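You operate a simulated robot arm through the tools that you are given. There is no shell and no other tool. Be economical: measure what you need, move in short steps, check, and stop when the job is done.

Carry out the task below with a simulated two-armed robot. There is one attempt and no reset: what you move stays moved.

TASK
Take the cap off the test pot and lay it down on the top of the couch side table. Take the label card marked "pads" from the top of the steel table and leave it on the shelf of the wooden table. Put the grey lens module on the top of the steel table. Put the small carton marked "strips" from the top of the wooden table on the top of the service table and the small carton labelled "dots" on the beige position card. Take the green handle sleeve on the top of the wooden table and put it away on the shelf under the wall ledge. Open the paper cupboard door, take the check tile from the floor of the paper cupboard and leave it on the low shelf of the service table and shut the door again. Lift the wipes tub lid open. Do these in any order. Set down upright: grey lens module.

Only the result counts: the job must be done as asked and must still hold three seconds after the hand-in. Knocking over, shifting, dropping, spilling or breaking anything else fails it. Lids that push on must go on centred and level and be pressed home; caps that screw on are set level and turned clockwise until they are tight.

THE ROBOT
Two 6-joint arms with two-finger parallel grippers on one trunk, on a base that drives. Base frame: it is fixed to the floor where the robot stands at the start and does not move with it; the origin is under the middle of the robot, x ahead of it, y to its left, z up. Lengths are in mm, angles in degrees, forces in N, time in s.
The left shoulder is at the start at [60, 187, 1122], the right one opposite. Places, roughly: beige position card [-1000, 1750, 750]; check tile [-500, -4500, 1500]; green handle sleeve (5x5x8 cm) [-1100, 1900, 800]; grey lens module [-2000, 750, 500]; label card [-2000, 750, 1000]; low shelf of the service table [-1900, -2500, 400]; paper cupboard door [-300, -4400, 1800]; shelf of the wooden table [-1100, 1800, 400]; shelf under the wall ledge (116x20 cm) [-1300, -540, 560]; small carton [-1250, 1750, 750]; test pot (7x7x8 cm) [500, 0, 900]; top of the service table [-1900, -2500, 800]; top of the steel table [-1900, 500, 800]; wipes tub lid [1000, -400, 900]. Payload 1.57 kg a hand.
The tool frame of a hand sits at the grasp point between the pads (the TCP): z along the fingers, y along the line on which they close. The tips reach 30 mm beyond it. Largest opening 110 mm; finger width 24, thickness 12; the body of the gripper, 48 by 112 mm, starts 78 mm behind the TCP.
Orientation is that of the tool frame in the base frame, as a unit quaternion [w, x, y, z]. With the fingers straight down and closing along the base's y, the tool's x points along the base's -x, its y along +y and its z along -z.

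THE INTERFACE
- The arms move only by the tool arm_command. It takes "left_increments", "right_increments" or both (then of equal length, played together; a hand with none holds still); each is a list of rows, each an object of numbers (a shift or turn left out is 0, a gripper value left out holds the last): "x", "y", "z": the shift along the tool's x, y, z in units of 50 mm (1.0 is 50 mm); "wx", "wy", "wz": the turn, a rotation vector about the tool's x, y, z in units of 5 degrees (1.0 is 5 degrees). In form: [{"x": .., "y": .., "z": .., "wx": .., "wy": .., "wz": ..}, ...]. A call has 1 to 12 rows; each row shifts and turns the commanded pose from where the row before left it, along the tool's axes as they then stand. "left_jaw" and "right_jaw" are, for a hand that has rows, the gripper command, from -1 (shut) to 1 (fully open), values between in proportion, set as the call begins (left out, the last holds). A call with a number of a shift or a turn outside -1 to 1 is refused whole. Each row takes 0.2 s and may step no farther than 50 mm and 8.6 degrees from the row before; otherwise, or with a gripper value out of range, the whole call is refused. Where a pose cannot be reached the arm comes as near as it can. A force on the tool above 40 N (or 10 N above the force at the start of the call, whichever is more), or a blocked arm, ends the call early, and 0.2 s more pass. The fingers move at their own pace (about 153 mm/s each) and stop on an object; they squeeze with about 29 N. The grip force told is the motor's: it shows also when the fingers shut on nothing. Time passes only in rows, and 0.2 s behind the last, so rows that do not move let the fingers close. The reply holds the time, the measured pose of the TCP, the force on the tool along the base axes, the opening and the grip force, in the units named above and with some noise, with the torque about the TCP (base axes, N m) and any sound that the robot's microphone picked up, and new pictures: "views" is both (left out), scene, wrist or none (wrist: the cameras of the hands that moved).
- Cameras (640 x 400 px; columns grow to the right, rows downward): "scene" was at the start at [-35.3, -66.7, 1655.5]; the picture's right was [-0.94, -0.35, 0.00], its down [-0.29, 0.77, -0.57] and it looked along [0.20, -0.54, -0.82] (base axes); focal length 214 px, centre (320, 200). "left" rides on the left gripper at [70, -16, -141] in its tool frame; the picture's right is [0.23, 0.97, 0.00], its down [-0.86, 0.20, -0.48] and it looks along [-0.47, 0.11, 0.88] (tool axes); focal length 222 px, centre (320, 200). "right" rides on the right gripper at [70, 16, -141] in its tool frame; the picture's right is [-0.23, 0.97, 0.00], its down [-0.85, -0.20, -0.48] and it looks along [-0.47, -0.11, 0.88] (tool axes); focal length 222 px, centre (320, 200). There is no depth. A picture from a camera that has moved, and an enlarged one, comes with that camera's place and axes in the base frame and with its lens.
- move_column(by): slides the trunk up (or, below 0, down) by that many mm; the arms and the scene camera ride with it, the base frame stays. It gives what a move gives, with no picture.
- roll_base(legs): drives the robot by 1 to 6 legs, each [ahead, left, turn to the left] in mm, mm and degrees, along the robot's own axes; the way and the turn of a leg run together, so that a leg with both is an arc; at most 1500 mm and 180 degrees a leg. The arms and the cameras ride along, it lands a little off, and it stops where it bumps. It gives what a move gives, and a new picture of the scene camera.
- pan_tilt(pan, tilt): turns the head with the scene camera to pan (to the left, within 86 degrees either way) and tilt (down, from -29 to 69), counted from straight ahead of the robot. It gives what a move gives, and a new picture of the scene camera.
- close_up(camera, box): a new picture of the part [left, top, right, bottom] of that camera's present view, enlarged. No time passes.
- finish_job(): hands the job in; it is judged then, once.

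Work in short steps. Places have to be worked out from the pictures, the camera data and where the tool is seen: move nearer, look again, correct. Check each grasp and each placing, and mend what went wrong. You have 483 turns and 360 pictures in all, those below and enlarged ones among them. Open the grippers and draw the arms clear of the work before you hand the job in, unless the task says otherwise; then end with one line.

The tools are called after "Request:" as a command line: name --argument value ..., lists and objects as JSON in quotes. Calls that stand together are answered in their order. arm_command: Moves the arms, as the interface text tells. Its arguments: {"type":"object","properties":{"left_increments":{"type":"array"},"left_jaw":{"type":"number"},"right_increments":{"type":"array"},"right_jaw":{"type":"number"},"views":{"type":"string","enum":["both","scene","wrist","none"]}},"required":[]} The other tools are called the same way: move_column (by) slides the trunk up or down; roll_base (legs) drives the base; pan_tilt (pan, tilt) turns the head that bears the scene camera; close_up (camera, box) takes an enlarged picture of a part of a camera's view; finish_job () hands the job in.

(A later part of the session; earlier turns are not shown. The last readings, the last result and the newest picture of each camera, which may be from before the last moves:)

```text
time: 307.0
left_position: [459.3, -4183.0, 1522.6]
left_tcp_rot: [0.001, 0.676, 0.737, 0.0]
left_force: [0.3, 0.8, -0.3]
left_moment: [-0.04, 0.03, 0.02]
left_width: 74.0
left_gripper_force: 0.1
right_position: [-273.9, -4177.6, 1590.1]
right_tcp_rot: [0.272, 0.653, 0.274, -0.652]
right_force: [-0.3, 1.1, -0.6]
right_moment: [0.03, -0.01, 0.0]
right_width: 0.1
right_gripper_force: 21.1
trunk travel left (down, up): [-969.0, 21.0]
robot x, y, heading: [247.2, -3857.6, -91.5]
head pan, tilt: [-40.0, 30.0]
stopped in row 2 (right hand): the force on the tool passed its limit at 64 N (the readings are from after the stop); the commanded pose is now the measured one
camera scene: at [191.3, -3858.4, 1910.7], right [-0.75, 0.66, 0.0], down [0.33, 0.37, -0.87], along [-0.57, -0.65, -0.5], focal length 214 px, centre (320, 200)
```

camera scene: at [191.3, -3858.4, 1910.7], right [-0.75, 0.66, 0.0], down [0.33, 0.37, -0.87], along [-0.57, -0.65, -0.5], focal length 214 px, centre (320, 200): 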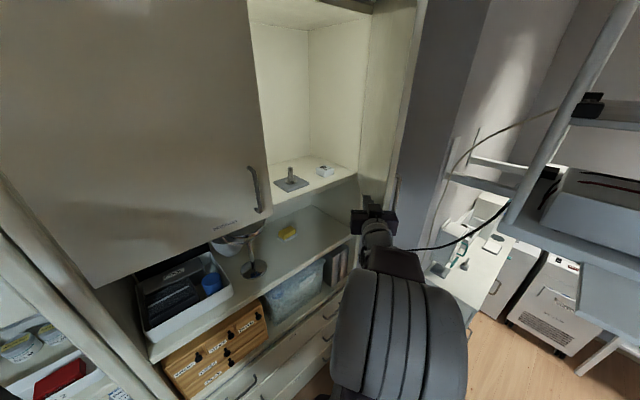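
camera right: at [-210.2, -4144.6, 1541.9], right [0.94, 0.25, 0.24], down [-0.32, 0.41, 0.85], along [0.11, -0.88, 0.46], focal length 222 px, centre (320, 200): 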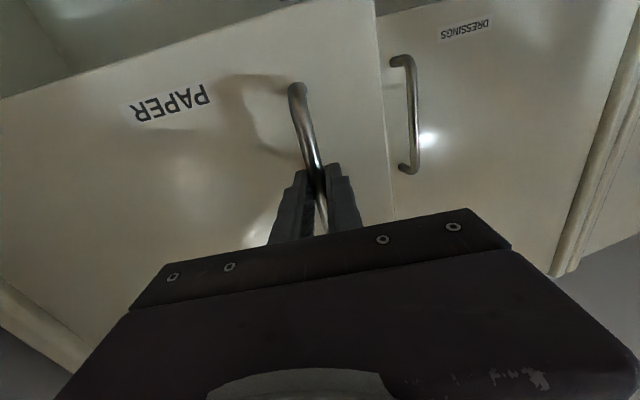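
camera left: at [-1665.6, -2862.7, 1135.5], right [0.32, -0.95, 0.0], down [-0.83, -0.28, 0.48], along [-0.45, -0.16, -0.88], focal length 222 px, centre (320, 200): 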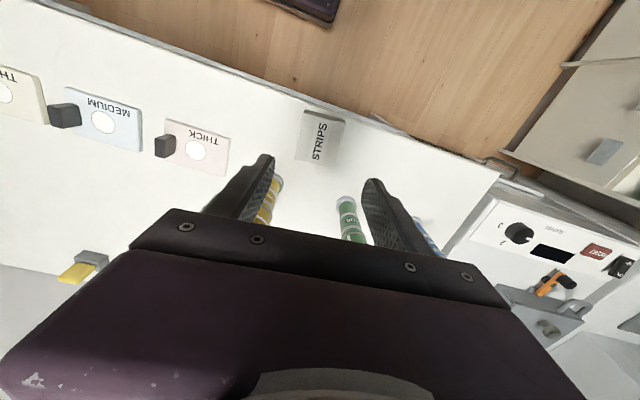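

Contact pulses; push slower (10 mm rows).

Request:
arm_command --right_increments '[{"z": 0.14, "y": -0.14}, {"z": 0.14, "y": -0.14}, {"z": 0.14, "y": -0.14}, {"z": 0.14, "y": -0.14}, {"z": 0.14, "y": -0.14}, {"z": 0.14, "y": -0.14}, {"z": 0.14, "y": -0.14}, {"z": 0.14, "y": -0.14}, {"z": 0.14, "y": -0.14}, {"z": 0.14, "y": -0.14}, {"z": 0.14, "y": -0.14}, {"z": 0.14, "y": -0.14}]' --views "none"

Request:
arm_command --right_increments '[{"z": 0.14, "y": -0.14}, {"z": 0.14, "y": -0.14}, {"z": 0.14, "y": -0.14}, {"z": 0.14, "y": -0.14}, {"z": 0.14, "y": -0.14}, {"z": 0.14, "y": -0.14}]' --views "scene"

```text
time: 307.3
left_position: [457.7, -4185.9, 1523.0]
left_tcp_rot: [-0.001, 0.677, 0.736, 0.0]
left_force: [-0.5, 0.3, -0.1]
left_moment: [-0.05, 0.0, 0.01]
left_width: 73.9
left_gripper_force: 0.1
right_position: [-275.9, -4176.6, 1590.9]
right_tcp_rot: [-0.272, -0.653, -0.272, 0.653]
right_force: [4.6, 6.2, -0.3]
right_moment: [-0.19, 0.09, -0.22]
right_width: 0.0
right_gripper_force: 21.3
trunk travel left (down, up): [-969.0, 21.0]
robot x, y, heading: [246.8, -3859.1, -91.2]
head pan, tilt: [-40.0, 30.0]
stopped in row 1 (right hand): the force on the tool passed its limit at 63 N (the readings are from after the stop); the commanded pose is now the measured one
```

```text
time: 307.9
left_position: [462.3, -4176.8, 1525.1]
left_tcp_rot: [0.0, 0.678, 0.735, -0.003]
left_force: [0.7, 0.0, 0.5]
left_moment: [0.01, 0.01, 0.0]
left_width: 74.1
left_gripper_force: 0.1
right_position: [-287.7, -4165.7, 1591.8]
right_tcp_rot: [0.271, 0.656, 0.27, -0.651]
right_force: [18.5, 20.8, 0.8]
right_moment: [-0.48, 0.43, -0.61]
right_width: 0.1
right_gripper_force: 21.0
trunk travel left (down, up): [-969.0, 21.0]
robot x, y, heading: [247.2, -3855.1, -91.5]
head pan, tilt: [-40.0, 30.0]
stopped in row 2 (right hand): the force on the tool passed its limit at 45 N (the readings are from after the stop); the commanded pose is now the measured one
camera scene: at [197.0, -3850.1, 1911.1], right [-0.75, 0.66, 0.0], down [0.33, 0.37, -0.87], along [-0.58, -0.65, -0.49], focal length 214 px, centre (320, 200)
```

scene: 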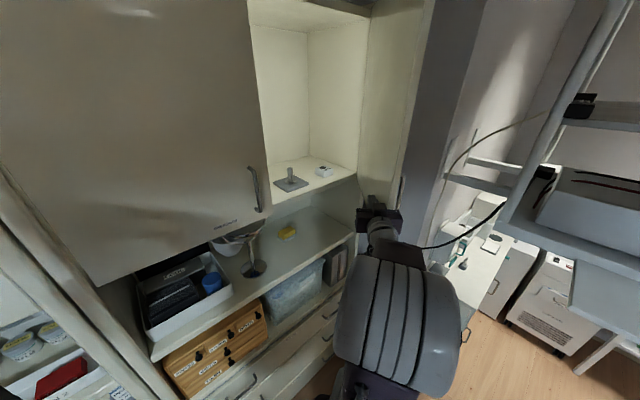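

Check with the right wrist camera what is in contact.

Request:
close_up --camera "right" --box '[0, 0, 640, 400]'

Request:
pan_tilt --pan -55 --tilt 25

```text
1.00 times, centred on (320, 200) of right (not enlarged: the box is as wide or as high as the picture)
camera zoom: at [-175.2, -4077.6, 1522.4], right [0.69, -0.69, 0.23], down [0.19, 0.48, 0.86], along [-0.7, -0.54, 0.46], focal length 222 px, centre (320, 200)
```

zoom: 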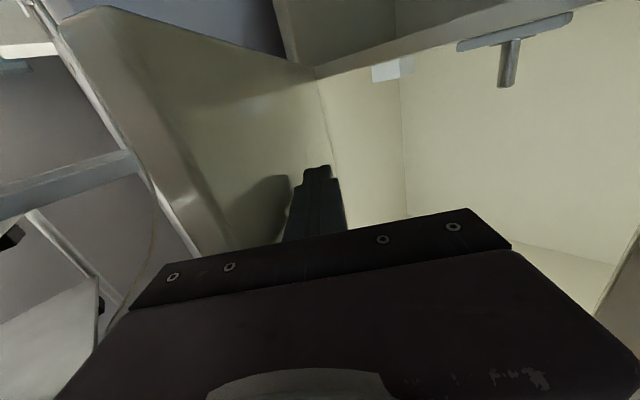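

```text
time: 308.6
left_position: [464.6, -4177.8, 1524.8]
left_tcp_rot: [0.001, 0.677, 0.736, -0.004]
left_force: [-0.4, -0.6, -0.4]
left_moment: [0.01, -0.02, 0.03]
left_width: 74.4
left_gripper_force: 0.1
right_position: [-284.4, -4167.5, 1591.7]
right_tcp_rot: [0.271, 0.655, 0.271, -0.651]
right_force: [20.9, 24.2, -2.6]
right_moment: [-0.76, 0.66, -0.74]
right_width: 0.3
right_gripper_force: 21.9
trunk travel left (down, up): [-969.0, 21.0]
robot x, y, heading: [244.9, -3860.0, -91.4]
head pan, tilt: [-55.0, 25.0]
camera scene: at [182.0, -3833.8, 1918.8], right [-0.56, 0.83, 0.0], down [0.35, 0.23, -0.91], along [-0.76, -0.51, -0.41], focal length 214 px, centre (320, 200)
```

scene: 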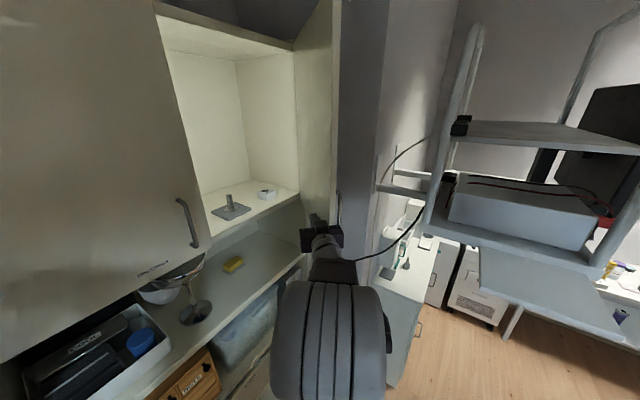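

Door ≈50° open; the hand lies parallel to it. Rotate the hand further so the tips press the door open.

Request:
arm_command --right_increments '[{"z": -0.2, "y": 0.1}, {"wx": 0.5}, {"wx": 0.5}, {"wx": 0.5}, {"wx": 0.5}, {"wx": 0.5}, {"wx": 0.5}, {"wx": 0.5}, {"wx": 0.5}]' --views "scene"

```text
time: 310.6
left_position: [456.0, -4188.2, 1522.2]
left_tcp_rot: [0.0, 0.678, 0.735, 0.002]
left_force: [0.6, 0.1, -0.4]
left_moment: [0.01, -0.01, 0.02]
left_width: 74.4
left_gripper_force: 0.0
right_position: [-342.8, -4059.1, 1555.8]
right_tcp_rot: [0.153, 0.696, 0.158, -0.684]
right_force: [0.3, -0.5, 0.0]
right_moment: [-0.02, -0.01, 0.03]
right_width: 0.2
right_gripper_force: 21.1
right hand out of reach, approached as far as the arm can: row 3, 4, 6, 7, 8, 9
trunk travel left (down, up): [-969.0, 21.0]
robot x, y, heading: [246.0, -3856.6, -91.5]
head pan, tilt: [-55.0, 25.0]
camera scene: at [170.0, -3847.1, 1918.5], right [-0.55, 0.83, 0.0], down [0.35, 0.23, -0.91], along [-0.75, -0.5, -0.42], focal length 214 px, centre (320, 200)
```

scene: 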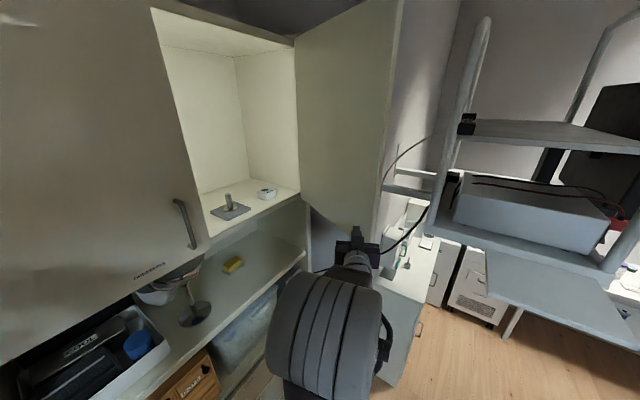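

Door is now ~75–80° open. Close-up of the tile.

Request:
close_up --camera "scene" --box '[190, 160, 310, 240]'

```text
5.00 times, centred on (250, 200) of scene
camera zoom: at [170.0, -3847.1, 1918.5], right [-0.55, 0.83, 0.0], down [0.35, 0.23, -0.91], along [-0.75, -0.5, -0.42], focal length 1072 px, centre (670, 200)
```

zoom: 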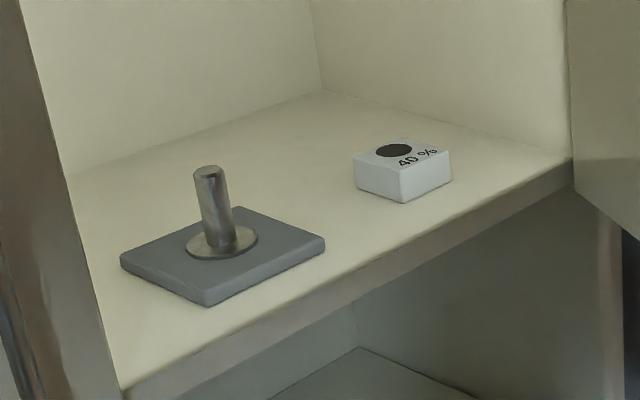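

The block "40 %" is the tile at ≈(-455, -4560). Push the door to ~90° first for clearance, slowly.

Request:
arm_command --right_increments '[{"z": 0.18, "y": -0.086}, {"z": 0.18, "y": -0.086}, {"z": 0.18, "y": -0.086}, {"z": 0.18, "y": -0.086}, {"z": 0.18, "y": -0.086}, {"z": 0.18, "y": -0.086}, {"z": 0.18, "y": -0.086}, {"z": 0.18, "y": -0.086}, {"z": 0.18, "y": -0.086}, {"z": 0.18, "y": -0.086}]' --views "none"

Request:
arm_command --right_increments '[{"z": 0.18, "y": -0.086}, {"z": 0.18, "y": -0.086}, {"z": 0.18, "y": -0.086}, {"z": 0.18, "y": -0.086}, {"z": 0.18, "y": -0.086}, {"z": 0.18, "y": -0.086}]' --views "scene"

```text
time: 312.9
left_position: [455.7, -4188.6, 1523.4]
left_tcp_rot: [0.0, 0.677, 0.736, 0.001]
left_force: [0.3, -0.2, -0.9]
left_moment: [-0.01, -0.01, 0.07]
left_width: 74.4
left_gripper_force: 0.0
right_position: [-442.9, -4057.1, 1554.3]
right_tcp_rot: [0.151, 0.695, 0.155, -0.686]
right_force: [-0.5, -0.5, 0.1]
right_moment: [0.0, -0.01, -0.03]
right_width: 0.0
right_gripper_force: 21.5
trunk travel left (down, up): [-969.0, 21.0]
robot x, y, heading: [242.1, -3855.8, -91.2]
head pan, tilt: [-55.0, 25.0]
```

```text
time: 314.2
left_position: [454.0, -4189.2, 1522.9]
left_tcp_rot: [0.001, 0.678, 0.735, 0.003]
left_force: [0.3, -1.1, 0.5]
left_moment: [-0.02, -0.02, -0.03]
left_width: 74.2
left_gripper_force: 0.1
right_position: [-503.3, -4058.7, 1552.6]
right_tcp_rot: [0.151, 0.695, 0.155, -0.686]
right_force: [-0.4, -0.1, -0.3]
right_moment: [0.0, 0.01, 0.01]
right_width: 0.1
right_gripper_force: 21.4
trunk travel left (down, up): [-969.0, 21.0]
robot x, y, heading: [248.2, -3855.9, -91.4]
head pan, tilt: [-55.0, 25.0]
camera scene: at [169.2, -3846.9, 1918.4], right [-0.55, 0.83, 0.0], down [0.35, 0.23, -0.91], along [-0.75, -0.5, -0.42], focal length 214 px, centre (320, 200)
```

scene: 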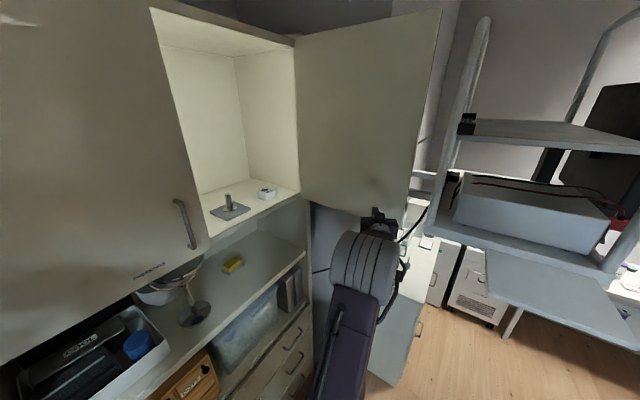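

Door is ~90° open. Retract the hand: +x 220 mm, then −y 140 mm.

Request:
arm_command --right_increments '[{"z": -0.8, "y": 0.38}, {"z": -0.8, "y": 0.38}, {"z": -0.8, "y": 0.38}, {"z": -0.8, "y": 0.38}, {"z": -0.8, "y": 0.38}, {"z": 0.39, "y": 0.82}, {"z": 0.39, "y": 0.82}, {"z": 0.39, "y": 0.82}]' --views "none"

```text
time: 316.1
left_position: [455.7, -4187.3, 1523.4]
left_tcp_rot: [0.0, 0.677, 0.736, 0.002]
left_force: [-0.4, -0.4, 0.6]
left_moment: [0.0, 0.03, -0.04]
left_width: 74.2
left_gripper_force: 0.0
right_position: [-321.1, -4059.3, 1584.2]
right_tcp_rot: [0.151, 0.696, 0.157, -0.685]
right_force: [-0.2, 0.8, -0.3]
right_moment: [0.0, 0.0, 0.0]
right_width: 0.2
right_gripper_force: 21.0
right hand out of reach, approached as far as the arm can: row 4, 5, 6, 7, 8
trunk travel left (down, up): [-969.0, 21.0]
robot x, y, heading: [245.8, -3855.8, -91.1]
head pan, tilt: [-55.0, 25.0]
```

Request:
arm_command --right_increments '[{"wx": -1, "z": 0.15, "y": 0.2}, {"wx": -1, "z": 0.15, "y": 0.2}, {"wx": -1, "z": 0.2, "y": 0.2}, {"wx": -1, "z": 0.2, "y": 0.2}, {"wx": -1, "z": 0.2, "y": 0.1}, {"wx": -1, "z": 0.2, "y": 0.1}, {"wx": -1, "z": 0.2, "y": 0.1}, {"wx": -1, "z": 0.2, "y": 0.1}, {"wx": -1, "z": 0.2}, {"wx": -1, "z": 0.2}, {"wx": -1, "z": 0.2}, {"wx": -1, "z": 0.2}]' --views "none"

```text
time: 318.6
left_position: [455.5, -4189.0, 1523.1]
left_tcp_rot: [0.0, 0.677, 0.736, 0.002]
left_force: [-1.4, 0.0, 0.4]
left_moment: [0.01, -0.02, -0.01]
left_width: 74.4
left_gripper_force: 0.0
right_position: [-349.4, -4194.7, 1579.4]
right_tcp_rot: [0.479, 0.527, 0.478, -0.515]
right_force: [0.7, -0.1, 0.0]
right_moment: [-0.03, 0.0, 0.04]
right_width: 0.3
right_gripper_force: 21.6
trunk travel left (down, up): [-969.0, 21.0]
robot x, y, heading: [243.4, -3858.3, -91.3]
head pan, tilt: [-55.0, 25.0]
```

Shift the hand to about (-150, -4310), to ready it for the base move.

Request:
arm_command --right_increments '[{"z": 0.46, "y": 0.6, "wx": -0.2}, {"z": 0.46, "y": 0.6, "wx": -0.2}, {"z": 0.46, "y": 0.7, "wx": -0.2}, {"z": 0.46, "y": 0.8, "wx": -0.2}, {"z": 0.46, "y": 0.8, "wx": -0.2}]' --views "none"

Request:
arm_command --right_increments '[{"wy": 1}, {"wy": 1}, {"wy": 1}, {"wy": 1}, {"wy": 1}, {"wy": 1}]' --right_jaw 0.6 --views "both"

```text
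time: 319.9
left_position: [457.5, -4189.0, 1522.3]
left_tcp_rot: [0.0, 0.677, 0.736, 0.001]
left_force: [0.3, -0.9, 0.3]
left_moment: [0.04, 0.03, 0.0]
left_width: 74.3
left_gripper_force: 0.0
right_position: [-176.6, -4318.4, 1581.8]
right_tcp_rot: [0.501, 0.505, 0.501, -0.493]
right_force: [0.4, -1.0, 0.5]
right_moment: [0.02, 0.01, -0.06]
right_width: 0.0
right_gripper_force: 21.0
trunk travel left (down, up): [-969.0, 21.0]
robot x, y, heading: [246.7, -3854.5, -91.2]
head pan, tilt: [-55.0, 25.0]
```

```text
time: 321.2
left_position: [456.2, -4188.3, 1523.0]
left_tcp_rot: [0.0, 0.678, 0.735, 0.001]
left_force: [-0.9, -0.1, 0.2]
left_moment: [-0.03, 0.01, 0.01]
left_width: 74.3
left_gripper_force: 0.1
right_position: [-180.4, -4316.6, 1582.0]
right_tcp_rot: [0.354, 0.616, 0.612, -0.347]
right_force: [0.2, 0.4, -1.0]
right_moment: [-0.03, 0.0, -0.01]
right_width: 88.2
right_gripper_force: 0.0
trunk travel left (down, up): [-969.0, 21.0]
robot x, y, heading: [245.8, -3859.1, -91.2]
head pan, tilt: [-55.0, 25.0]
camera scene: at [170.6, -3847.5, 1918.5], right [-0.55, 0.83, 0.0], down [0.35, 0.23, -0.91], along [-0.75, -0.5, -0.42], focal length 214 px, centre (320, 200)
camera right: at [-164.2, -4160.3, 1594.0], right [0.97, -0.12, 0.21], down [-0.21, -0.02, 0.98], along [-0.11, -0.99, -0.05], focal length 222 px, centre (320, 200)
```

scene: 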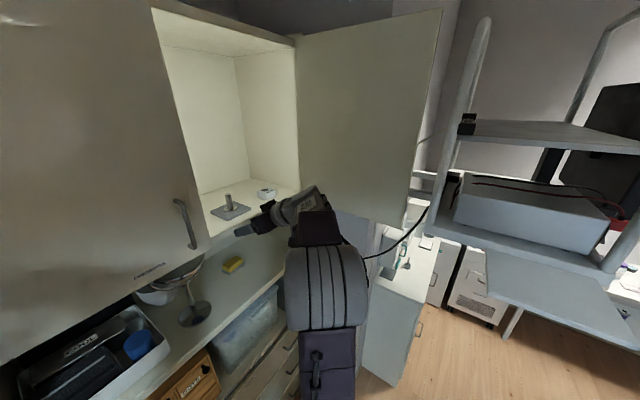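
right: 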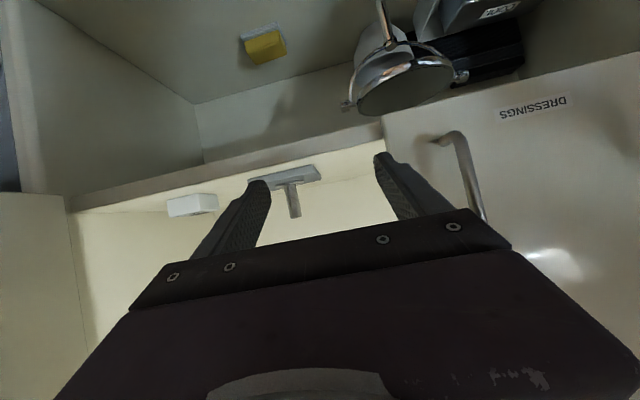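

Tile visible; cupboard floor z≈1518. Roll right 245 mm to line up, keeping outside the opening.

Request:
roll_base --legs '[[0, -250, 0]]'

Request:
close_up --camera "right" --box '[0, 0, 640, 400]'

```text
time: 323.1
left_position: [213.9, -4182.1, 1523.2]
left_tcp_rot: [-0.001, 0.677, 0.736, 0.0]
left_force: [0.8, -1.3, 0.0]
left_moment: [0.0, 0.04, 0.04]
left_width: 74.5
left_gripper_force: 0.1
right_position: [-425.0, -4310.8, 1583.9]
right_tcp_rot: [0.353, 0.615, 0.613, -0.347]
right_force: [0.9, -0.1, -0.1]
right_moment: [0.05, 0.03, -0.01]
right_width: 87.9
right_gripper_force: 0.1
trunk travel left (down, up): [-969.0, 21.0]
robot x, y, heading: [-4.2, -3852.3, -91.2]
head pan, tilt: [-55.0, 25.0]
camera scene: at [-71.7, -3841.3, 1918.8], right [-0.56, 0.83, 0.0], down [0.35, 0.23, -0.91], along [-0.76, -0.5, -0.42], focal length 214 px, centre (320, 200)
```

scene: 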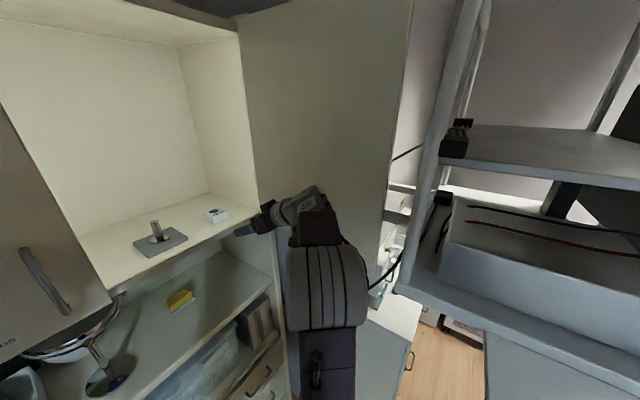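

```text
1.00 times, centred on (320, 200) of right (not enlarged: the box is as wide or as high as the picture)
camera zoom: at [-407.8, -4154.2, 1595.5], right [0.97, -0.11, 0.2], down [-0.21, -0.02, 0.98], along [-0.11, -0.99, -0.05], focal length 222 px, centre (320, 200)
```

zoom: 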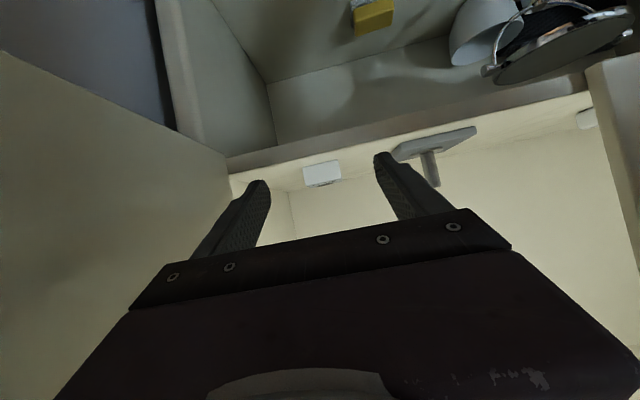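

Tile centred: front at y≈-4524, x≈-433, ~60 mm wide. Roll ahead 175 and check.

Request:
roll_base --legs '[[175, 0, 0]]'

Request:
close_up --camera "right" --box '[120, 60, 520, 310]'

```text
time: 324.6
left_position: [202.6, -4351.1, 1523.5]
left_tcp_rot: [0.001, 0.678, 0.735, 0.0]
left_force: [0.2, 0.7, -0.3]
left_moment: [-0.05, -0.01, 0.0]
left_width: 74.4
left_gripper_force: 0.1
right_position: [-432.5, -4481.2, 1582.4]
right_tcp_rot: [0.355, 0.615, 0.612, -0.347]
right_force: [0.3, 1.2, 0.4]
right_moment: [-0.01, -0.03, -0.02]
right_width: 88.0
right_gripper_force: 0.1
trunk travel left (down, up): [-969.0, 21.0]
robot x, y, heading: [-6.3, -4026.2, -91.3]
head pan, tilt: [-55.0, 25.0]
camera scene: at [-82.4, -4009.7, 1918.5], right [-0.56, 0.83, 0.0], down [0.35, 0.23, -0.91], along [-0.75, -0.5, -0.42], focal length 214 px, centre (320, 200)
```

scene: 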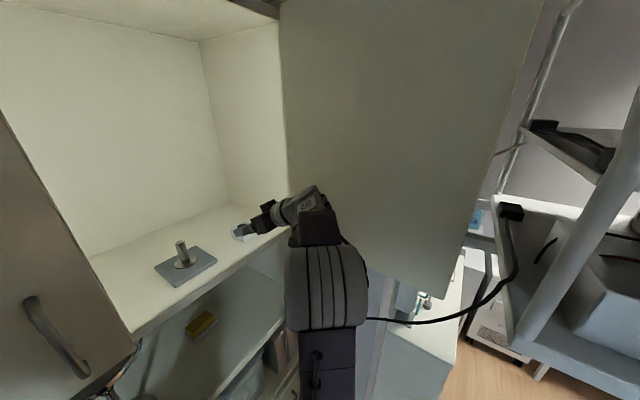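

```text
1.60 times, centred on (320, 185) of right
camera zoom: at [-416.9, -4323.9, 1595.1], right [0.97, -0.11, 0.21], down [-0.21, -0.02, 0.98], along [-0.11, -0.99, -0.04], focal length 355 px, centre (320, 224)
```

zoom: 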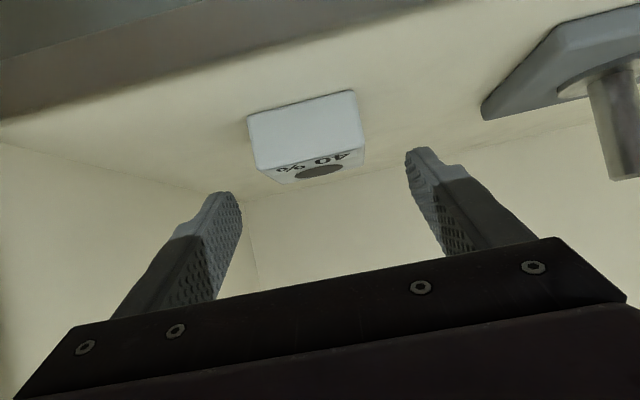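

Move along the fingers onto the tile and close.

Request:
arm_command --right_increments '[{"z": 0.42, "x": 0.01, "y": -0.03}, {"z": 0.42, "x": 0.01}, {"z": 0.42, "x": 0.01}]' --views "wrist"

Request:
arm_command --right_increments '[{}, {}, {}]' --right_jaw -1 --views "wrist"

```text
time: 325.4
left_position: [201.9, -4356.6, 1522.7]
left_tcp_rot: [0.001, 0.677, 0.736, 0.002]
left_force: [-0.2, 0.1, -0.5]
left_moment: [0.0, 0.0, 0.02]
left_width: 74.3
left_gripper_force: 0.1
right_position: [-434.9, -4540.4, 1548.0]
right_tcp_rot: [0.355, 0.616, 0.613, -0.346]
right_force: [-0.1, -0.2, 0.0]
right_moment: [-0.01, 0.01, -0.04]
right_width: 88.1
right_gripper_force: 0.1
trunk travel left (down, up): [-969.0, 21.0]
robot x, y, heading: [-7.1, -4029.4, -91.5]
head pan, tilt: [-55.0, 25.0]
camera right: at [-418.5, -4383.4, 1560.6], right [0.97, -0.11, 0.21], down [-0.21, -0.02, 0.98], along [-0.11, -0.99, -0.05], focal length 222 px, centre (320, 200)
```

right: 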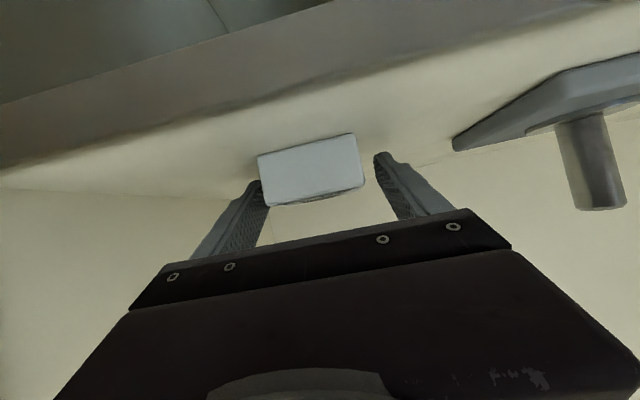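

```text
time: 326.1
left_position: [202.9, -4357.7, 1523.3]
left_tcp_rot: [0.001, 0.677, 0.736, 0.002]
left_force: [-0.4, -1.0, 0.5]
left_moment: [-0.01, 0.0, -0.01]
left_width: 74.2
left_gripper_force: 0.0
right_position: [-434.8, -4541.6, 1548.0]
right_tcp_rot: [0.354, 0.616, 0.612, -0.346]
right_force: [-0.4, 0.8, -1.0]
right_moment: [-0.01, 0.01, 0.0]
right_width: 60.7
right_gripper_force: 28.9
trunk travel left (down, up): [-969.0, 21.0]
robot x, y, heading: [-5.6, -4027.8, -91.2]
head pan, tilt: [-55.0, 25.0]
camera right: at [-418.5, -4383.8, 1560.5], right [0.97, -0.11, 0.21], down [-0.21, -0.02, 0.98], along [-0.11, -0.99, -0.05], focal length 222 px, centre (320, 200)
```

right: 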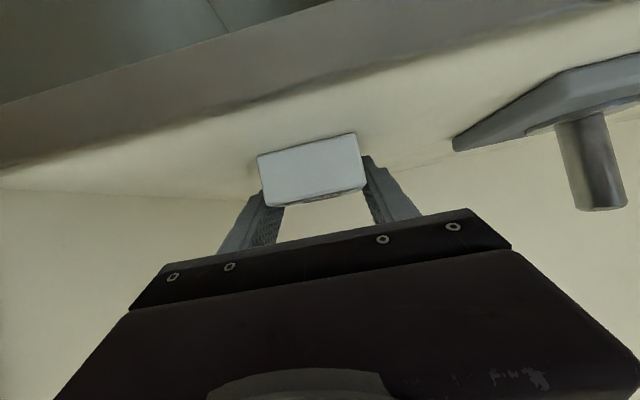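

Tile gripped (60.7 mm). Lift 18 mm and back out 215 mm, then go left before retreating (tray boom).

Request:
move_column --by 18

Request:
roll_base --legs '[[-215, 0, 0]]'

Request:
roll_base --legs '[[0, 330, 0]]'

```text
time: 326.8
left_position: [202.2, -4356.2, 1541.1]
left_tcp_rot: [0.001, 0.677, 0.736, 0.001]
left_force: [0.2, -0.1, -0.6]
left_moment: [0.01, 0.01, 0.01]
left_width: 74.2
left_gripper_force: 0.1
right_position: [-434.1, -4540.0, 1566.5]
right_tcp_rot: [0.354, 0.616, 0.613, -0.346]
right_force: [-0.5, -0.7, -1.7]
right_moment: [-0.04, -0.01, 0.0]
right_width: 60.4
right_gripper_force: 28.7
trunk travel left (down, up): [-987.0, 3.0]
robot x, y, heading: [-7.3, -4026.2, -91.2]
head pan, tilt: [-55.0, 25.0]
```

```text
time: 328.5
left_position: [206.8, -4149.8, 1539.7]
left_tcp_rot: [0.0, 0.677, 0.736, 0.003]
left_force: [0.5, 0.3, 0.2]
left_moment: [0.08, -0.03, 0.01]
left_width: 74.1
left_gripper_force: 0.0
right_position: [-428.9, -4332.9, 1564.4]
right_tcp_rot: [0.353, 0.617, 0.613, -0.345]
right_force: [-0.2, -1.0, -2.2]
right_moment: [0.0, -0.01, -0.02]
right_width: 60.6
right_gripper_force: 28.9
trunk travel left (down, up): [-987.0, 3.0]
robot x, y, heading: [-3.3, -3810.9, -91.4]
head pan, tilt: [-55.0, 25.0]
camera scene: at [-78.9, -3809.7, 1936.4], right [-0.56, 0.83, 0.0], down [0.35, 0.24, -0.91], along [-0.75, -0.5, -0.43], focal length 214 px, centre (320, 200)
```

scene: 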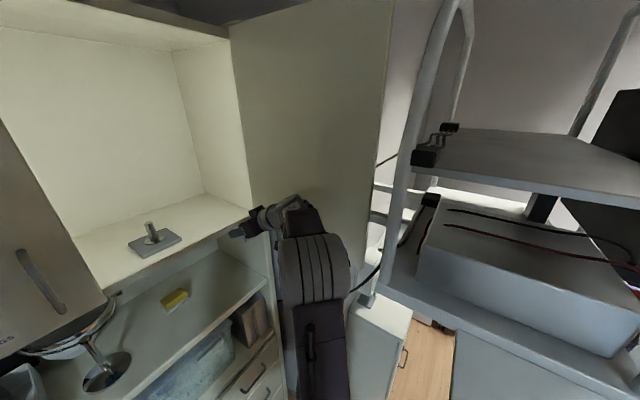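

```text
time: 330.6
left_position: [533.6, -4150.7, 1541.3]
left_tcp_rot: [0.001, 0.677, 0.736, 0.003]
left_force: [-0.6, -0.5, -0.5]
left_moment: [0.01, -0.04, -0.01]
left_width: 74.3
left_gripper_force: 0.0
right_position: [-101.7, -4334.7, 1564.6]
right_tcp_rot: [0.355, 0.616, 0.612, -0.346]
right_force: [0.2, 0.5, -1.5]
right_moment: [-0.03, -0.03, 0.03]
right_width: 61.1
right_gripper_force: 28.7
trunk travel left (down, up): [-987.0, 3.0]
robot x, y, heading: [328.8, -3819.3, -91.2]
head pan, tilt: [-55.0, 25.0]
camera scene: at [247.6, -3809.1, 1936.2], right [-0.56, 0.83, 0.0], down [0.35, 0.24, -0.91], along [-0.75, -0.5, -0.42], focal length 214 px, centre (320, 200)
```

scene: 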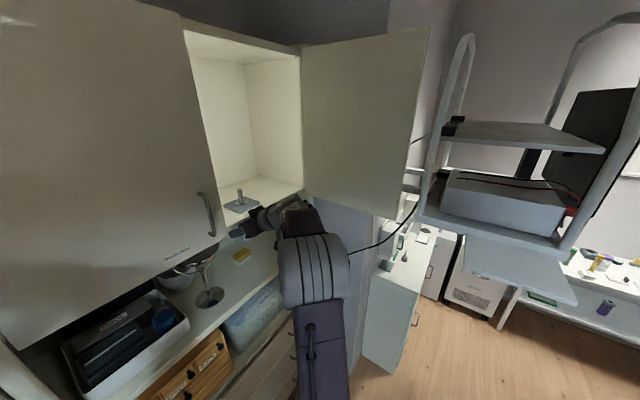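

Tuck the right hand (with tile) in front of its shoulder before travelling, then lower the trunk.

Request:
arm_command --right_increments '[{"y": 0.85, "x": 0.14, "z": -0.24}, {"y": 0.85, "x": 0.14, "z": -0.24}, {"y": 0.85, "x": 0.14, "z": -0.24}, {"y": 0.85, "x": 0.14, "z": -0.24}, {"y": 0.85, "x": 0.1, "z": -0.2}]' --views "none"

Request:
move_column --by -400

Request:
move_column --by -200

```text
time: 331.9
left_position: [540.9, -4147.8, 1540.4]
left_tcp_rot: [0.001, 0.676, 0.736, 0.0]
left_force: [0.1, 1.6, 0.3]
left_moment: [-0.03, -0.01, -0.02]
left_width: 74.4
left_gripper_force: 0.1
right_position: [117.3, -4273.9, 1569.4]
right_tcp_rot: [0.355, 0.614, 0.613, -0.348]
right_force: [0.0, -0.8, -1.0]
right_moment: [-0.01, 0.0, 0.0]
right_width: 60.7
right_gripper_force: 29.3
right hand out of reach, approached as far as the arm can: row 5
trunk travel left (down, up): [-987.0, 3.0]
robot x, y, heading: [328.0, -3815.7, -91.1]
head pan, tilt: [-55.0, 25.0]
```

```text
time: 335.7
left_position: [537.3, -4149.4, 1141.4]
left_tcp_rot: [0.001, 0.677, 0.736, 0.003]
left_force: [0.2, -0.1, 0.1]
left_moment: [-0.01, -0.01, 0.01]
left_width: 74.1
left_gripper_force: 0.0
right_position: [113.8, -4273.5, 1169.2]
right_tcp_rot: [0.355, 0.615, 0.613, -0.346]
right_force: [0.5, 0.3, -2.9]
right_moment: [0.03, 0.01, 0.03]
right_width: 61.0
right_gripper_force: 29.4
trunk travel left (down, up): [-587.0, 403.0]
robot x, y, heading: [329.4, -3819.1, -91.3]
head pan, tilt: [-55.0, 25.0]
```

```text
time: 337.9
left_position: [538.9, -4149.0, 940.2]
left_tcp_rot: [0.0, 0.677, 0.736, 0.002]
left_force: [0.9, -0.9, 0.7]
left_moment: [-0.01, 0.03, -0.02]
left_width: 74.2
left_gripper_force: 0.2
right_position: [113.9, -4275.3, 969.6]
right_tcp_rot: [0.355, 0.616, 0.612, -0.347]
right_force: [-0.1, 1.0, -1.3]
right_moment: [0.0, 0.02, -0.03]
right_width: 60.8
right_gripper_force: 29.1
trunk travel left (down, up): [-387.0, 603.0]
robot x, y, heading: [325.5, -3819.0, -91.2]
head pan, tilt: [-55.0, 25.0]
```

Turn to face −x here, then travel under the tray on a path clear of couch and gel cabinet.

Request:
roll_base --legs '[[-70, 0, 0], [0, 0, -90]]'

Request:
roll_base --legs '[[620, 0, 0], [400, -260, 0]]'

```text
time: 342.7
left_position: [-2.2, -3955.5, 941.4]
left_tcp_rot: [0.002, 0.999, 0.039, 0.002]
left_force: [-0.5, 0.5, 1.3]
left_moment: [0.02, -0.04, 0.03]
left_width: 74.4
left_gripper_force: 0.0
right_position: [-125.3, -3532.2, 969.3]
right_tcp_rot: [0.005, 0.869, -0.005, -0.495]
right_force: [0.4, 0.6, -1.8]
right_moment: [-0.02, -0.02, -0.02]
right_width: 60.6
right_gripper_force: 28.8
trunk travel left (down, up): [-387.0, 603.0]
robot x, y, heading: [331.3, -3749.1, 178.5]
head pan, tilt: [-55.0, 25.0]
camera scene: at [338.5, -3670.8, 1336.5], right [0.83, 0.55, 0.0], down [0.23, -0.35, -0.91], along [-0.5, 0.76, -0.42], focal length 214 px, centre (320, 200)
```

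scene: 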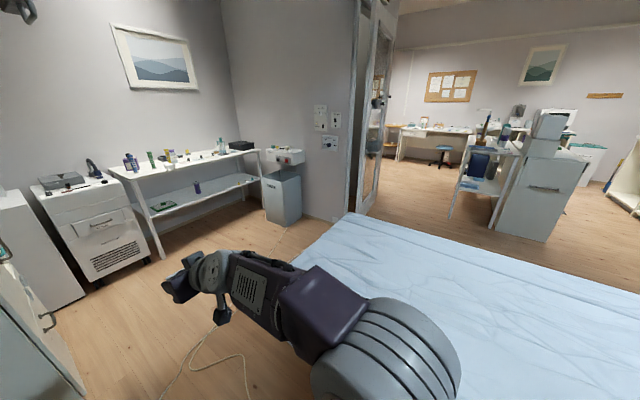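

```text
time: 348.6
left_position: [-1013.0, -3665.4, 942.0]
left_tcp_rot: [0.002, 0.999, 0.037, 0.001]
left_force: [-0.3, 0.0, -0.1]
left_moment: [-0.04, -0.03, 0.0]
left_width: 74.2
left_gripper_force: 0.0
right_position: [-1135.1, -3239.4, 968.7]
right_tcp_rot: [0.004, 0.869, -0.006, -0.495]
right_force: [0.0, 0.5, -2.6]
right_moment: [0.05, -0.01, 0.01]
right_width: 60.5
right_gripper_force: 29.2
trunk travel left (down, up): [-387.0, 603.0]
robot x, y, heading: [-676.5, -3458.8, 178.0]
head pan, tilt: [-55.0, 25.0]
camera scene: at [-671.9, -3381.8, 1336.4], right [0.84, 0.55, 0.0], down [0.23, -0.35, -0.91], along [-0.5, 0.76, -0.42], focal length 214 px, centre (320, 200)
```

scene: 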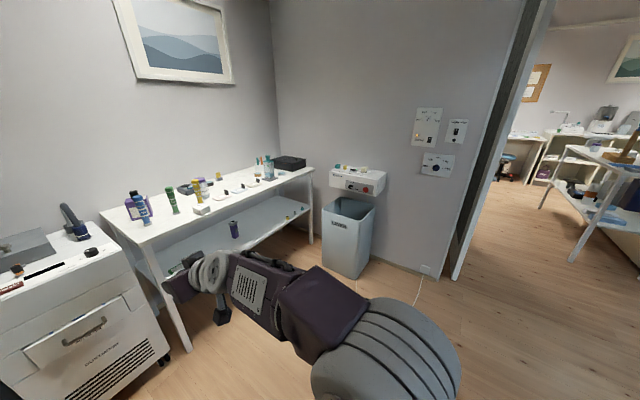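

Drive right to y≈-2600, fix heading, and look at the service table's low shelf.

Request:
roll_base --legs '[[0, -880, 2]]'

Request:
move_column --by -200

Request:
pan_tilt --pan 0 --tilt 30

```text
time: 353.3
left_position: [-993.0, -2795.8, 941.5]
left_tcp_rot: [0.002, 0.999, 0.054, 0.001]
left_force: [-0.2, 1.0, 0.3]
left_moment: [0.03, -0.03, 0.01]
left_width: 74.4
left_gripper_force: 0.0
right_position: [-1130.6, -2375.7, 968.6]
right_tcp_rot: [0.013, 0.869, 0.009, -0.495]
right_force: [-0.1, 0.3, -2.9]
right_moment: [-0.04, 0.02, 0.01]
right_width: 60.7
right_gripper_force: 28.9
trunk travel left (down, up): [-387.0, 603.0]
robot x, y, heading: [-669.0, -2574.0, -179.7]
head pan, tilt: [-55.0, 25.0]
camera scene: at [-662.3, -2501.1, 1336.4], right [0.82, 0.58, 0.0], down [0.24, -0.35, -0.91], along [-0.52, 0.74, -0.42], focal length 214 px, centre (320, 200)
```

scene: 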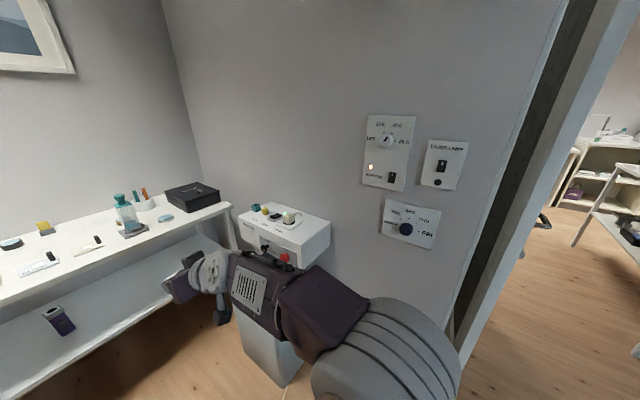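

```text
time: 355.4
left_position: [-994.3, -2797.2, 740.6]
left_tcp_rot: [0.001, 0.999, 0.054, 0.002]
left_force: [0.8, 0.0, 0.2]
left_moment: [-0.03, -0.04, 0.03]
left_width: 74.1
left_gripper_force: 0.1
right_position: [-1131.0, -2376.5, 768.5]
right_tcp_rot: [0.012, 0.869, 0.009, -0.495]
right_force: [-0.2, 0.3, -0.9]
right_moment: [0.03, 0.01, -0.01]
right_width: 60.8
right_gripper_force: 28.8
trunk travel left (down, up): [-187.0, 803.0]
robot x, y, heading: [-667.1, -2576.5, -180.0]
head pan, tilt: [-55.0, 25.0]
```

```text
time: 356.7
left_position: [-993.7, -2797.5, 741.6]
left_tcp_rot: [0.002, 0.999, 0.054, 0.001]
left_force: [0.9, -0.7, -0.4]
left_moment: [-0.05, 0.01, 0.04]
left_width: 74.2
left_gripper_force: 0.1
right_position: [-1129.7, -2375.7, 768.4]
right_tcp_rot: [0.013, 0.868, 0.01, -0.496]
right_force: [0.4, 0.4, -1.3]
right_moment: [0.0, 0.01, -0.05]
right_width: 60.6
right_gripper_force: 29.5
trunk travel left (down, up): [-187.0, 803.0]
robot x, y, heading: [-666.5, -2579.4, -180.1]
head pan, tilt: [0.0, 30.0]
camera scene: at [-699.5, -2577.1, 1128.5], right [0.0, 1.0, 0.0], down [0.5, 0.0, -0.87], along [-0.87, 0.0, -0.5], focal length 214 px, centre (320, 200)
```

scene: 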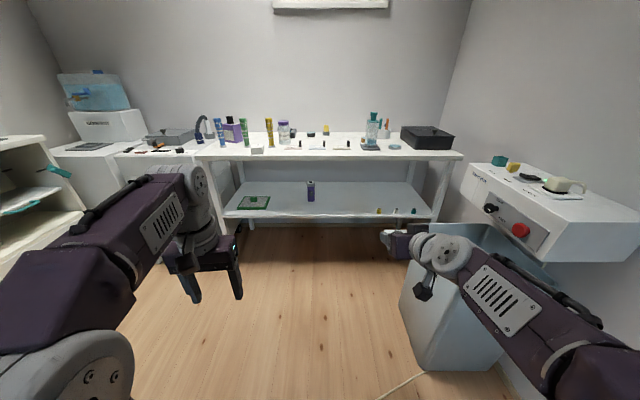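

Shelf z≈406, front x≈-1745; free space at y≈-2430 between the purple bottle and the small coloured pieces. Align and lower.

Request:
roll_base --legs '[[0, 55, 0]]'

Request:
move_column --by -160

Request:
arm_command --right_increments '[{"x": 0.32, "z": 0.81}, {"x": 0.32, "z": 0.81}, {"x": 0.32, "z": 0.81}, {"x": 0.32, "z": 0.81}]' --views "none"

Request:
roll_base --legs '[[450, 0, 0]]'

Request:
close_up --camera "right" --box '[0, 0, 640, 400]'

```text
time: 357.6
left_position: [-993.3, -2852.6, 742.0]
left_tcp_rot: [0.002, 0.999, 0.054, 0.001]
left_force: [1.3, 0.0, -0.1]
left_moment: [-0.02, -0.02, -0.01]
left_width: 74.1
left_gripper_force: 0.1
right_position: [-1130.0, -2432.0, 769.3]
right_tcp_rot: [0.013, 0.869, 0.01, -0.495]
right_force: [0.0, 0.6, -1.3]
right_moment: [0.01, 0.0, -0.01]
right_width: 60.6
right_gripper_force: 28.9
trunk travel left (down, up): [-187.0, 803.0]
robot x, y, heading: [-666.1, -2634.2, -180.0]
head pan, tilt: [0.0, 30.0]
camera scene: at [-699.3, -2632.8, 1128.5], right [0.0, 1.0, 0.0], down [0.5, 0.0, -0.87], along [-0.87, 0.0, -0.5], focal length 214 px, centre (320, 200)
```

scene: 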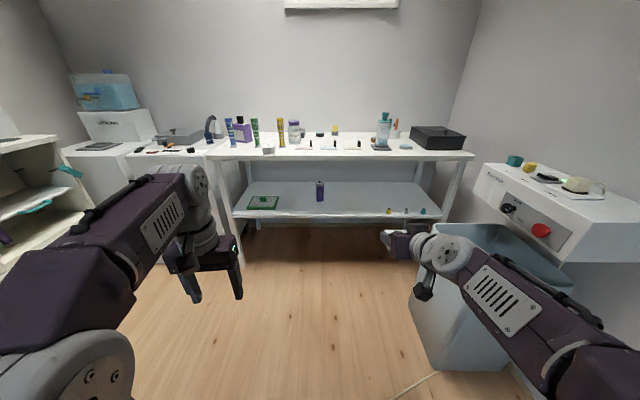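

```text
time: 359.4
left_position: [-994.8, -2852.3, 580.1]
left_tcp_rot: [0.002, 0.999, 0.054, 0.001]
left_force: [0.0, 0.1, -0.3]
left_moment: [0.02, 0.06, 0.0]
left_width: 74.4
left_gripper_force: 0.0
right_position: [-1130.4, -2431.7, 608.5]
right_tcp_rot: [0.012, 0.868, 0.009, -0.495]
right_force: [-0.2, 1.5, -1.1]
right_moment: [0.01, 0.0, 0.02]
right_width: 60.8
right_gripper_force: 28.9
trunk travel left (down, up): [-27.0, 963.0]
robot x, y, heading: [-668.8, -2634.3, -179.6]
head pan, tilt: [0.0, 30.0]
```

```text
time: 360.4
left_position: [-993.9, -2851.8, 581.3]
left_tcp_rot: [0.002, 0.999, 0.054, 0.0]
left_force: [0.1, 1.0, 0.2]
left_moment: [-0.03, -0.02, -0.03]
left_width: 74.2
left_gripper_force: 0.0
right_position: [-1236.3, -2434.9, 471.1]
right_tcp_rot: [0.014, 0.87, 0.01, -0.493]
right_force: [0.6, 0.7, -1.9]
right_moment: [-0.02, -0.01, 0.02]
right_width: 60.6
right_gripper_force: 28.9
trunk travel left (down, up): [-27.0, 963.0]
robot x, y, heading: [-669.6, -2631.4, -179.8]
head pan, tilt: [0.0, 30.0]
```

```text
time: 363.1
left_position: [-1439.7, -2853.5, 580.8]
left_tcp_rot: [0.002, 0.999, 0.054, 0.001]
left_force: [-0.1, 0.0, -0.1]
left_moment: [0.0, -0.01, 0.03]
left_width: 74.4
left_gripper_force: 0.1
right_position: [-1681.9, -2435.3, 470.2]
right_tcp_rot: [0.014, 0.869, 0.01, -0.494]
right_force: [0.1, -0.2, -1.2]
right_moment: [0.05, 0.03, -0.02]
right_width: 60.4
right_gripper_force: 29.5
trunk travel left (down, up): [-27.0, 963.0]
robot x, y, heading: [-1109.6, -2636.0, -179.8]
head pan, tilt: [0.0, 30.0]
camera scene: at [-1144.9, -2633.7, 968.5], right [0.0, 1.0, 0.0], down [0.5, 0.0, -0.87], along [-0.87, 0.0, -0.5], focal length 214 px, centre (320, 200)
```

scene: 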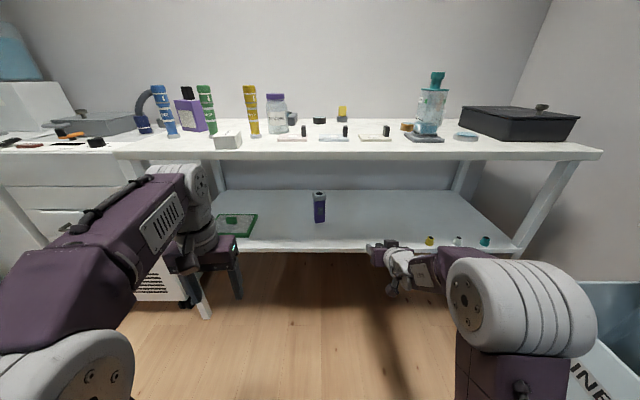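

```text
1.00 times, centred on (320, 200) of right (not enlarged: the box is as wide or as high as the picture)
camera zoom: at [-1525.3, -2446.7, 484.1], right [-0.09, -0.97, 0.21], down [-0.03, 0.21, 0.98], along [-1.0, 0.08, -0.05], focal length 222 px, centre (320, 200)
```

zoom: 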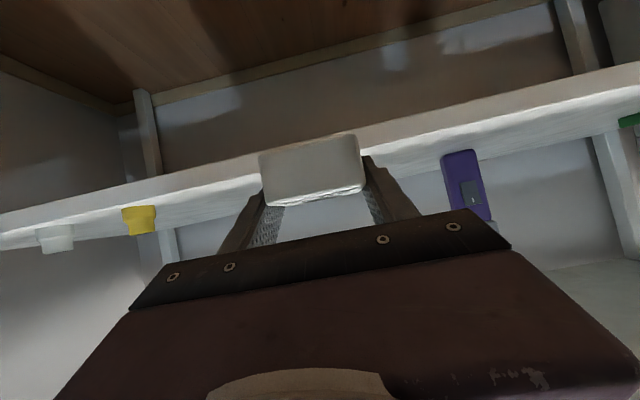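

Tile bottom (z≈440) is above the shelf; roll ahead 115 and lower to contact.

Request:
roll_base --legs '[[118, 0, 0]]'

Request:
arm_command --right_increments '[{"x": 0.09, "z": 0.05}, {"x": 0.09, "z": 0.05}, {"x": 0.09, "z": 0.05}, {"x": 0.09, "z": 0.05}, {"x": 0.09, "z": 0.05}, {"x": 0.09, "z": 0.05}, {"x": 0.09, "z": 0.05}, {"x": 0.09, "z": 0.05}]' --views "wrist"

```text
time: 364.4
left_position: [-1557.7, -2852.7, 581.5]
left_tcp_rot: [0.001, 0.999, 0.054, 0.002]
left_force: [0.4, -0.5, -0.2]
left_moment: [0.02, -0.02, 0.03]
left_width: 74.3
left_gripper_force: 0.1
right_position: [-1801.2, -2433.8, 471.9]
right_tcp_rot: [0.014, 0.869, 0.009, -0.494]
right_force: [0.7, 0.5, -1.2]
right_moment: [-0.02, 0.01, 0.0]
right_width: 60.5
right_gripper_force: 29.4
trunk travel left (down, up): [-27.0, 963.0]
robot x, y, heading: [-1231.6, -2636.6, -179.9]
head pan, tilt: [0.0, 30.0]
camera scene: at [-1263.1, -2634.0, 968.5], right [0.0, 1.0, 0.0], down [0.5, 0.0, -0.87], along [-0.87, 0.0, -0.5], focal length 214 px, centre (320, 200)
```

scene: 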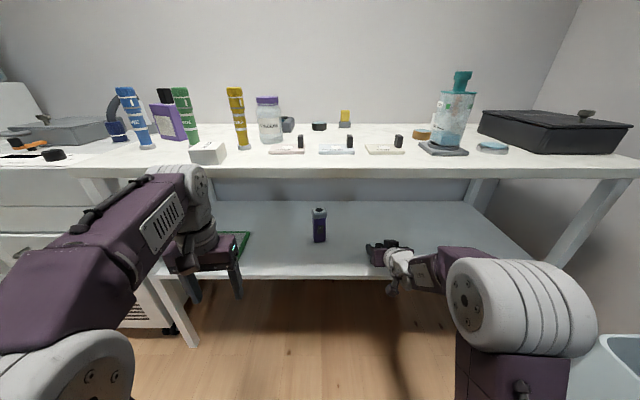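

```text
time: 365.3
left_position: [-1557.4, -2853.4, 583.0]
left_tcp_rot: [0.001, 0.999, 0.053, -0.001]
left_force: [-0.2, -0.3, -0.6]
left_moment: [0.02, 0.04, 0.01]
left_width: 74.3
left_gripper_force: 0.1
right_position: [-1803.7, -2435.5, 464.8]
right_tcp_rot: [0.016, 0.862, 0.013, -0.506]
right_force: [-2.8, 1.1, 15.7]
right_moment: [0.57, -0.21, 0.1]
right_width: 60.6
right_gripper_force: 29.2
trunk travel left (down, up): [-27.0, 963.0]
robot x, y, heading: [-1230.1, -2636.9, -179.7]
head pan, tilt: [0.0, 30.0]
stopped in row 4 (right hand): the force on the tool passed its limit at 44 N (the readings are from after the stop); the commanded pose is now the measured one
camera right: at [-1646.2, -2445.0, 473.9], right [-0.07, -0.97, 0.21], down [-0.01, 0.21, 0.98], along [-1.0, 0.07, -0.02], focal length 222 px, centre (320, 200)
```

right: 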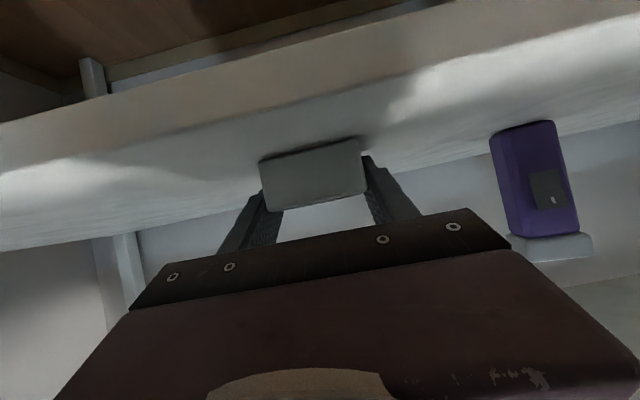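

Contact on the shelf (z≈432). Ease, open, and check.

Request:
arm_command --right_increments '[{"x": -0.02, "z": -0.015}]' --views "none"

Request:
arm_command --right_increments '[{}, {}, {}]' --right_jaw 0.6 --views "wrist"

```text
time: 365.7
left_position: [-1557.7, -2852.5, 581.5]
left_tcp_rot: [0.001, 0.999, 0.053, 0.0]
left_force: [-0.8, 0.4, -0.3]
left_moment: [-0.02, -0.01, 0.02]
left_width: 74.4
left_gripper_force: 0.0
right_position: [-1803.3, -2436.4, 464.7]
right_tcp_rot: [0.017, 0.863, 0.014, -0.504]
right_force: [-7.3, 0.3, 17.0]
right_moment: [0.65, 0.57, 0.21]
right_width: 60.8
right_gripper_force: 29.2
trunk travel left (down, up): [-27.0, 963.0]
robot x, y, heading: [-1232.8, -2635.4, -179.9]
head pan, tilt: [0.0, 30.0]
```

```text
time: 366.5
left_position: [-1556.3, -2853.9, 582.1]
left_tcp_rot: [0.0, 0.999, 0.054, -0.001]
left_force: [-0.6, -0.2, 0.0]
left_moment: [-0.01, 0.0, 0.02]
left_width: 74.3
left_gripper_force: 0.0
right_position: [-1802.0, -2436.0, 465.9]
right_tcp_rot: [0.017, 0.863, 0.015, -0.504]
right_force: [1.8, -17.6, 21.5]
right_moment: [0.38, 0.42, 0.33]
right_width: 72.4
right_gripper_force: 0.1
trunk travel left (down, up): [-27.0, 963.0]
robot x, y, heading: [-1232.5, -2633.5, -179.8]
head pan, tilt: [0.0, 30.0]
camera right: at [-1644.7, -2446.2, 474.8], right [-0.07, -0.97, 0.21], down [-0.01, 0.21, 0.98], along [-1.0, 0.07, -0.03], focal length 222 px, centre (320, 200)
```

right: 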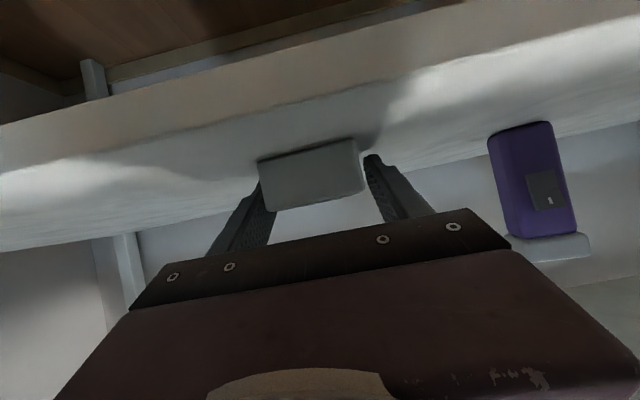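

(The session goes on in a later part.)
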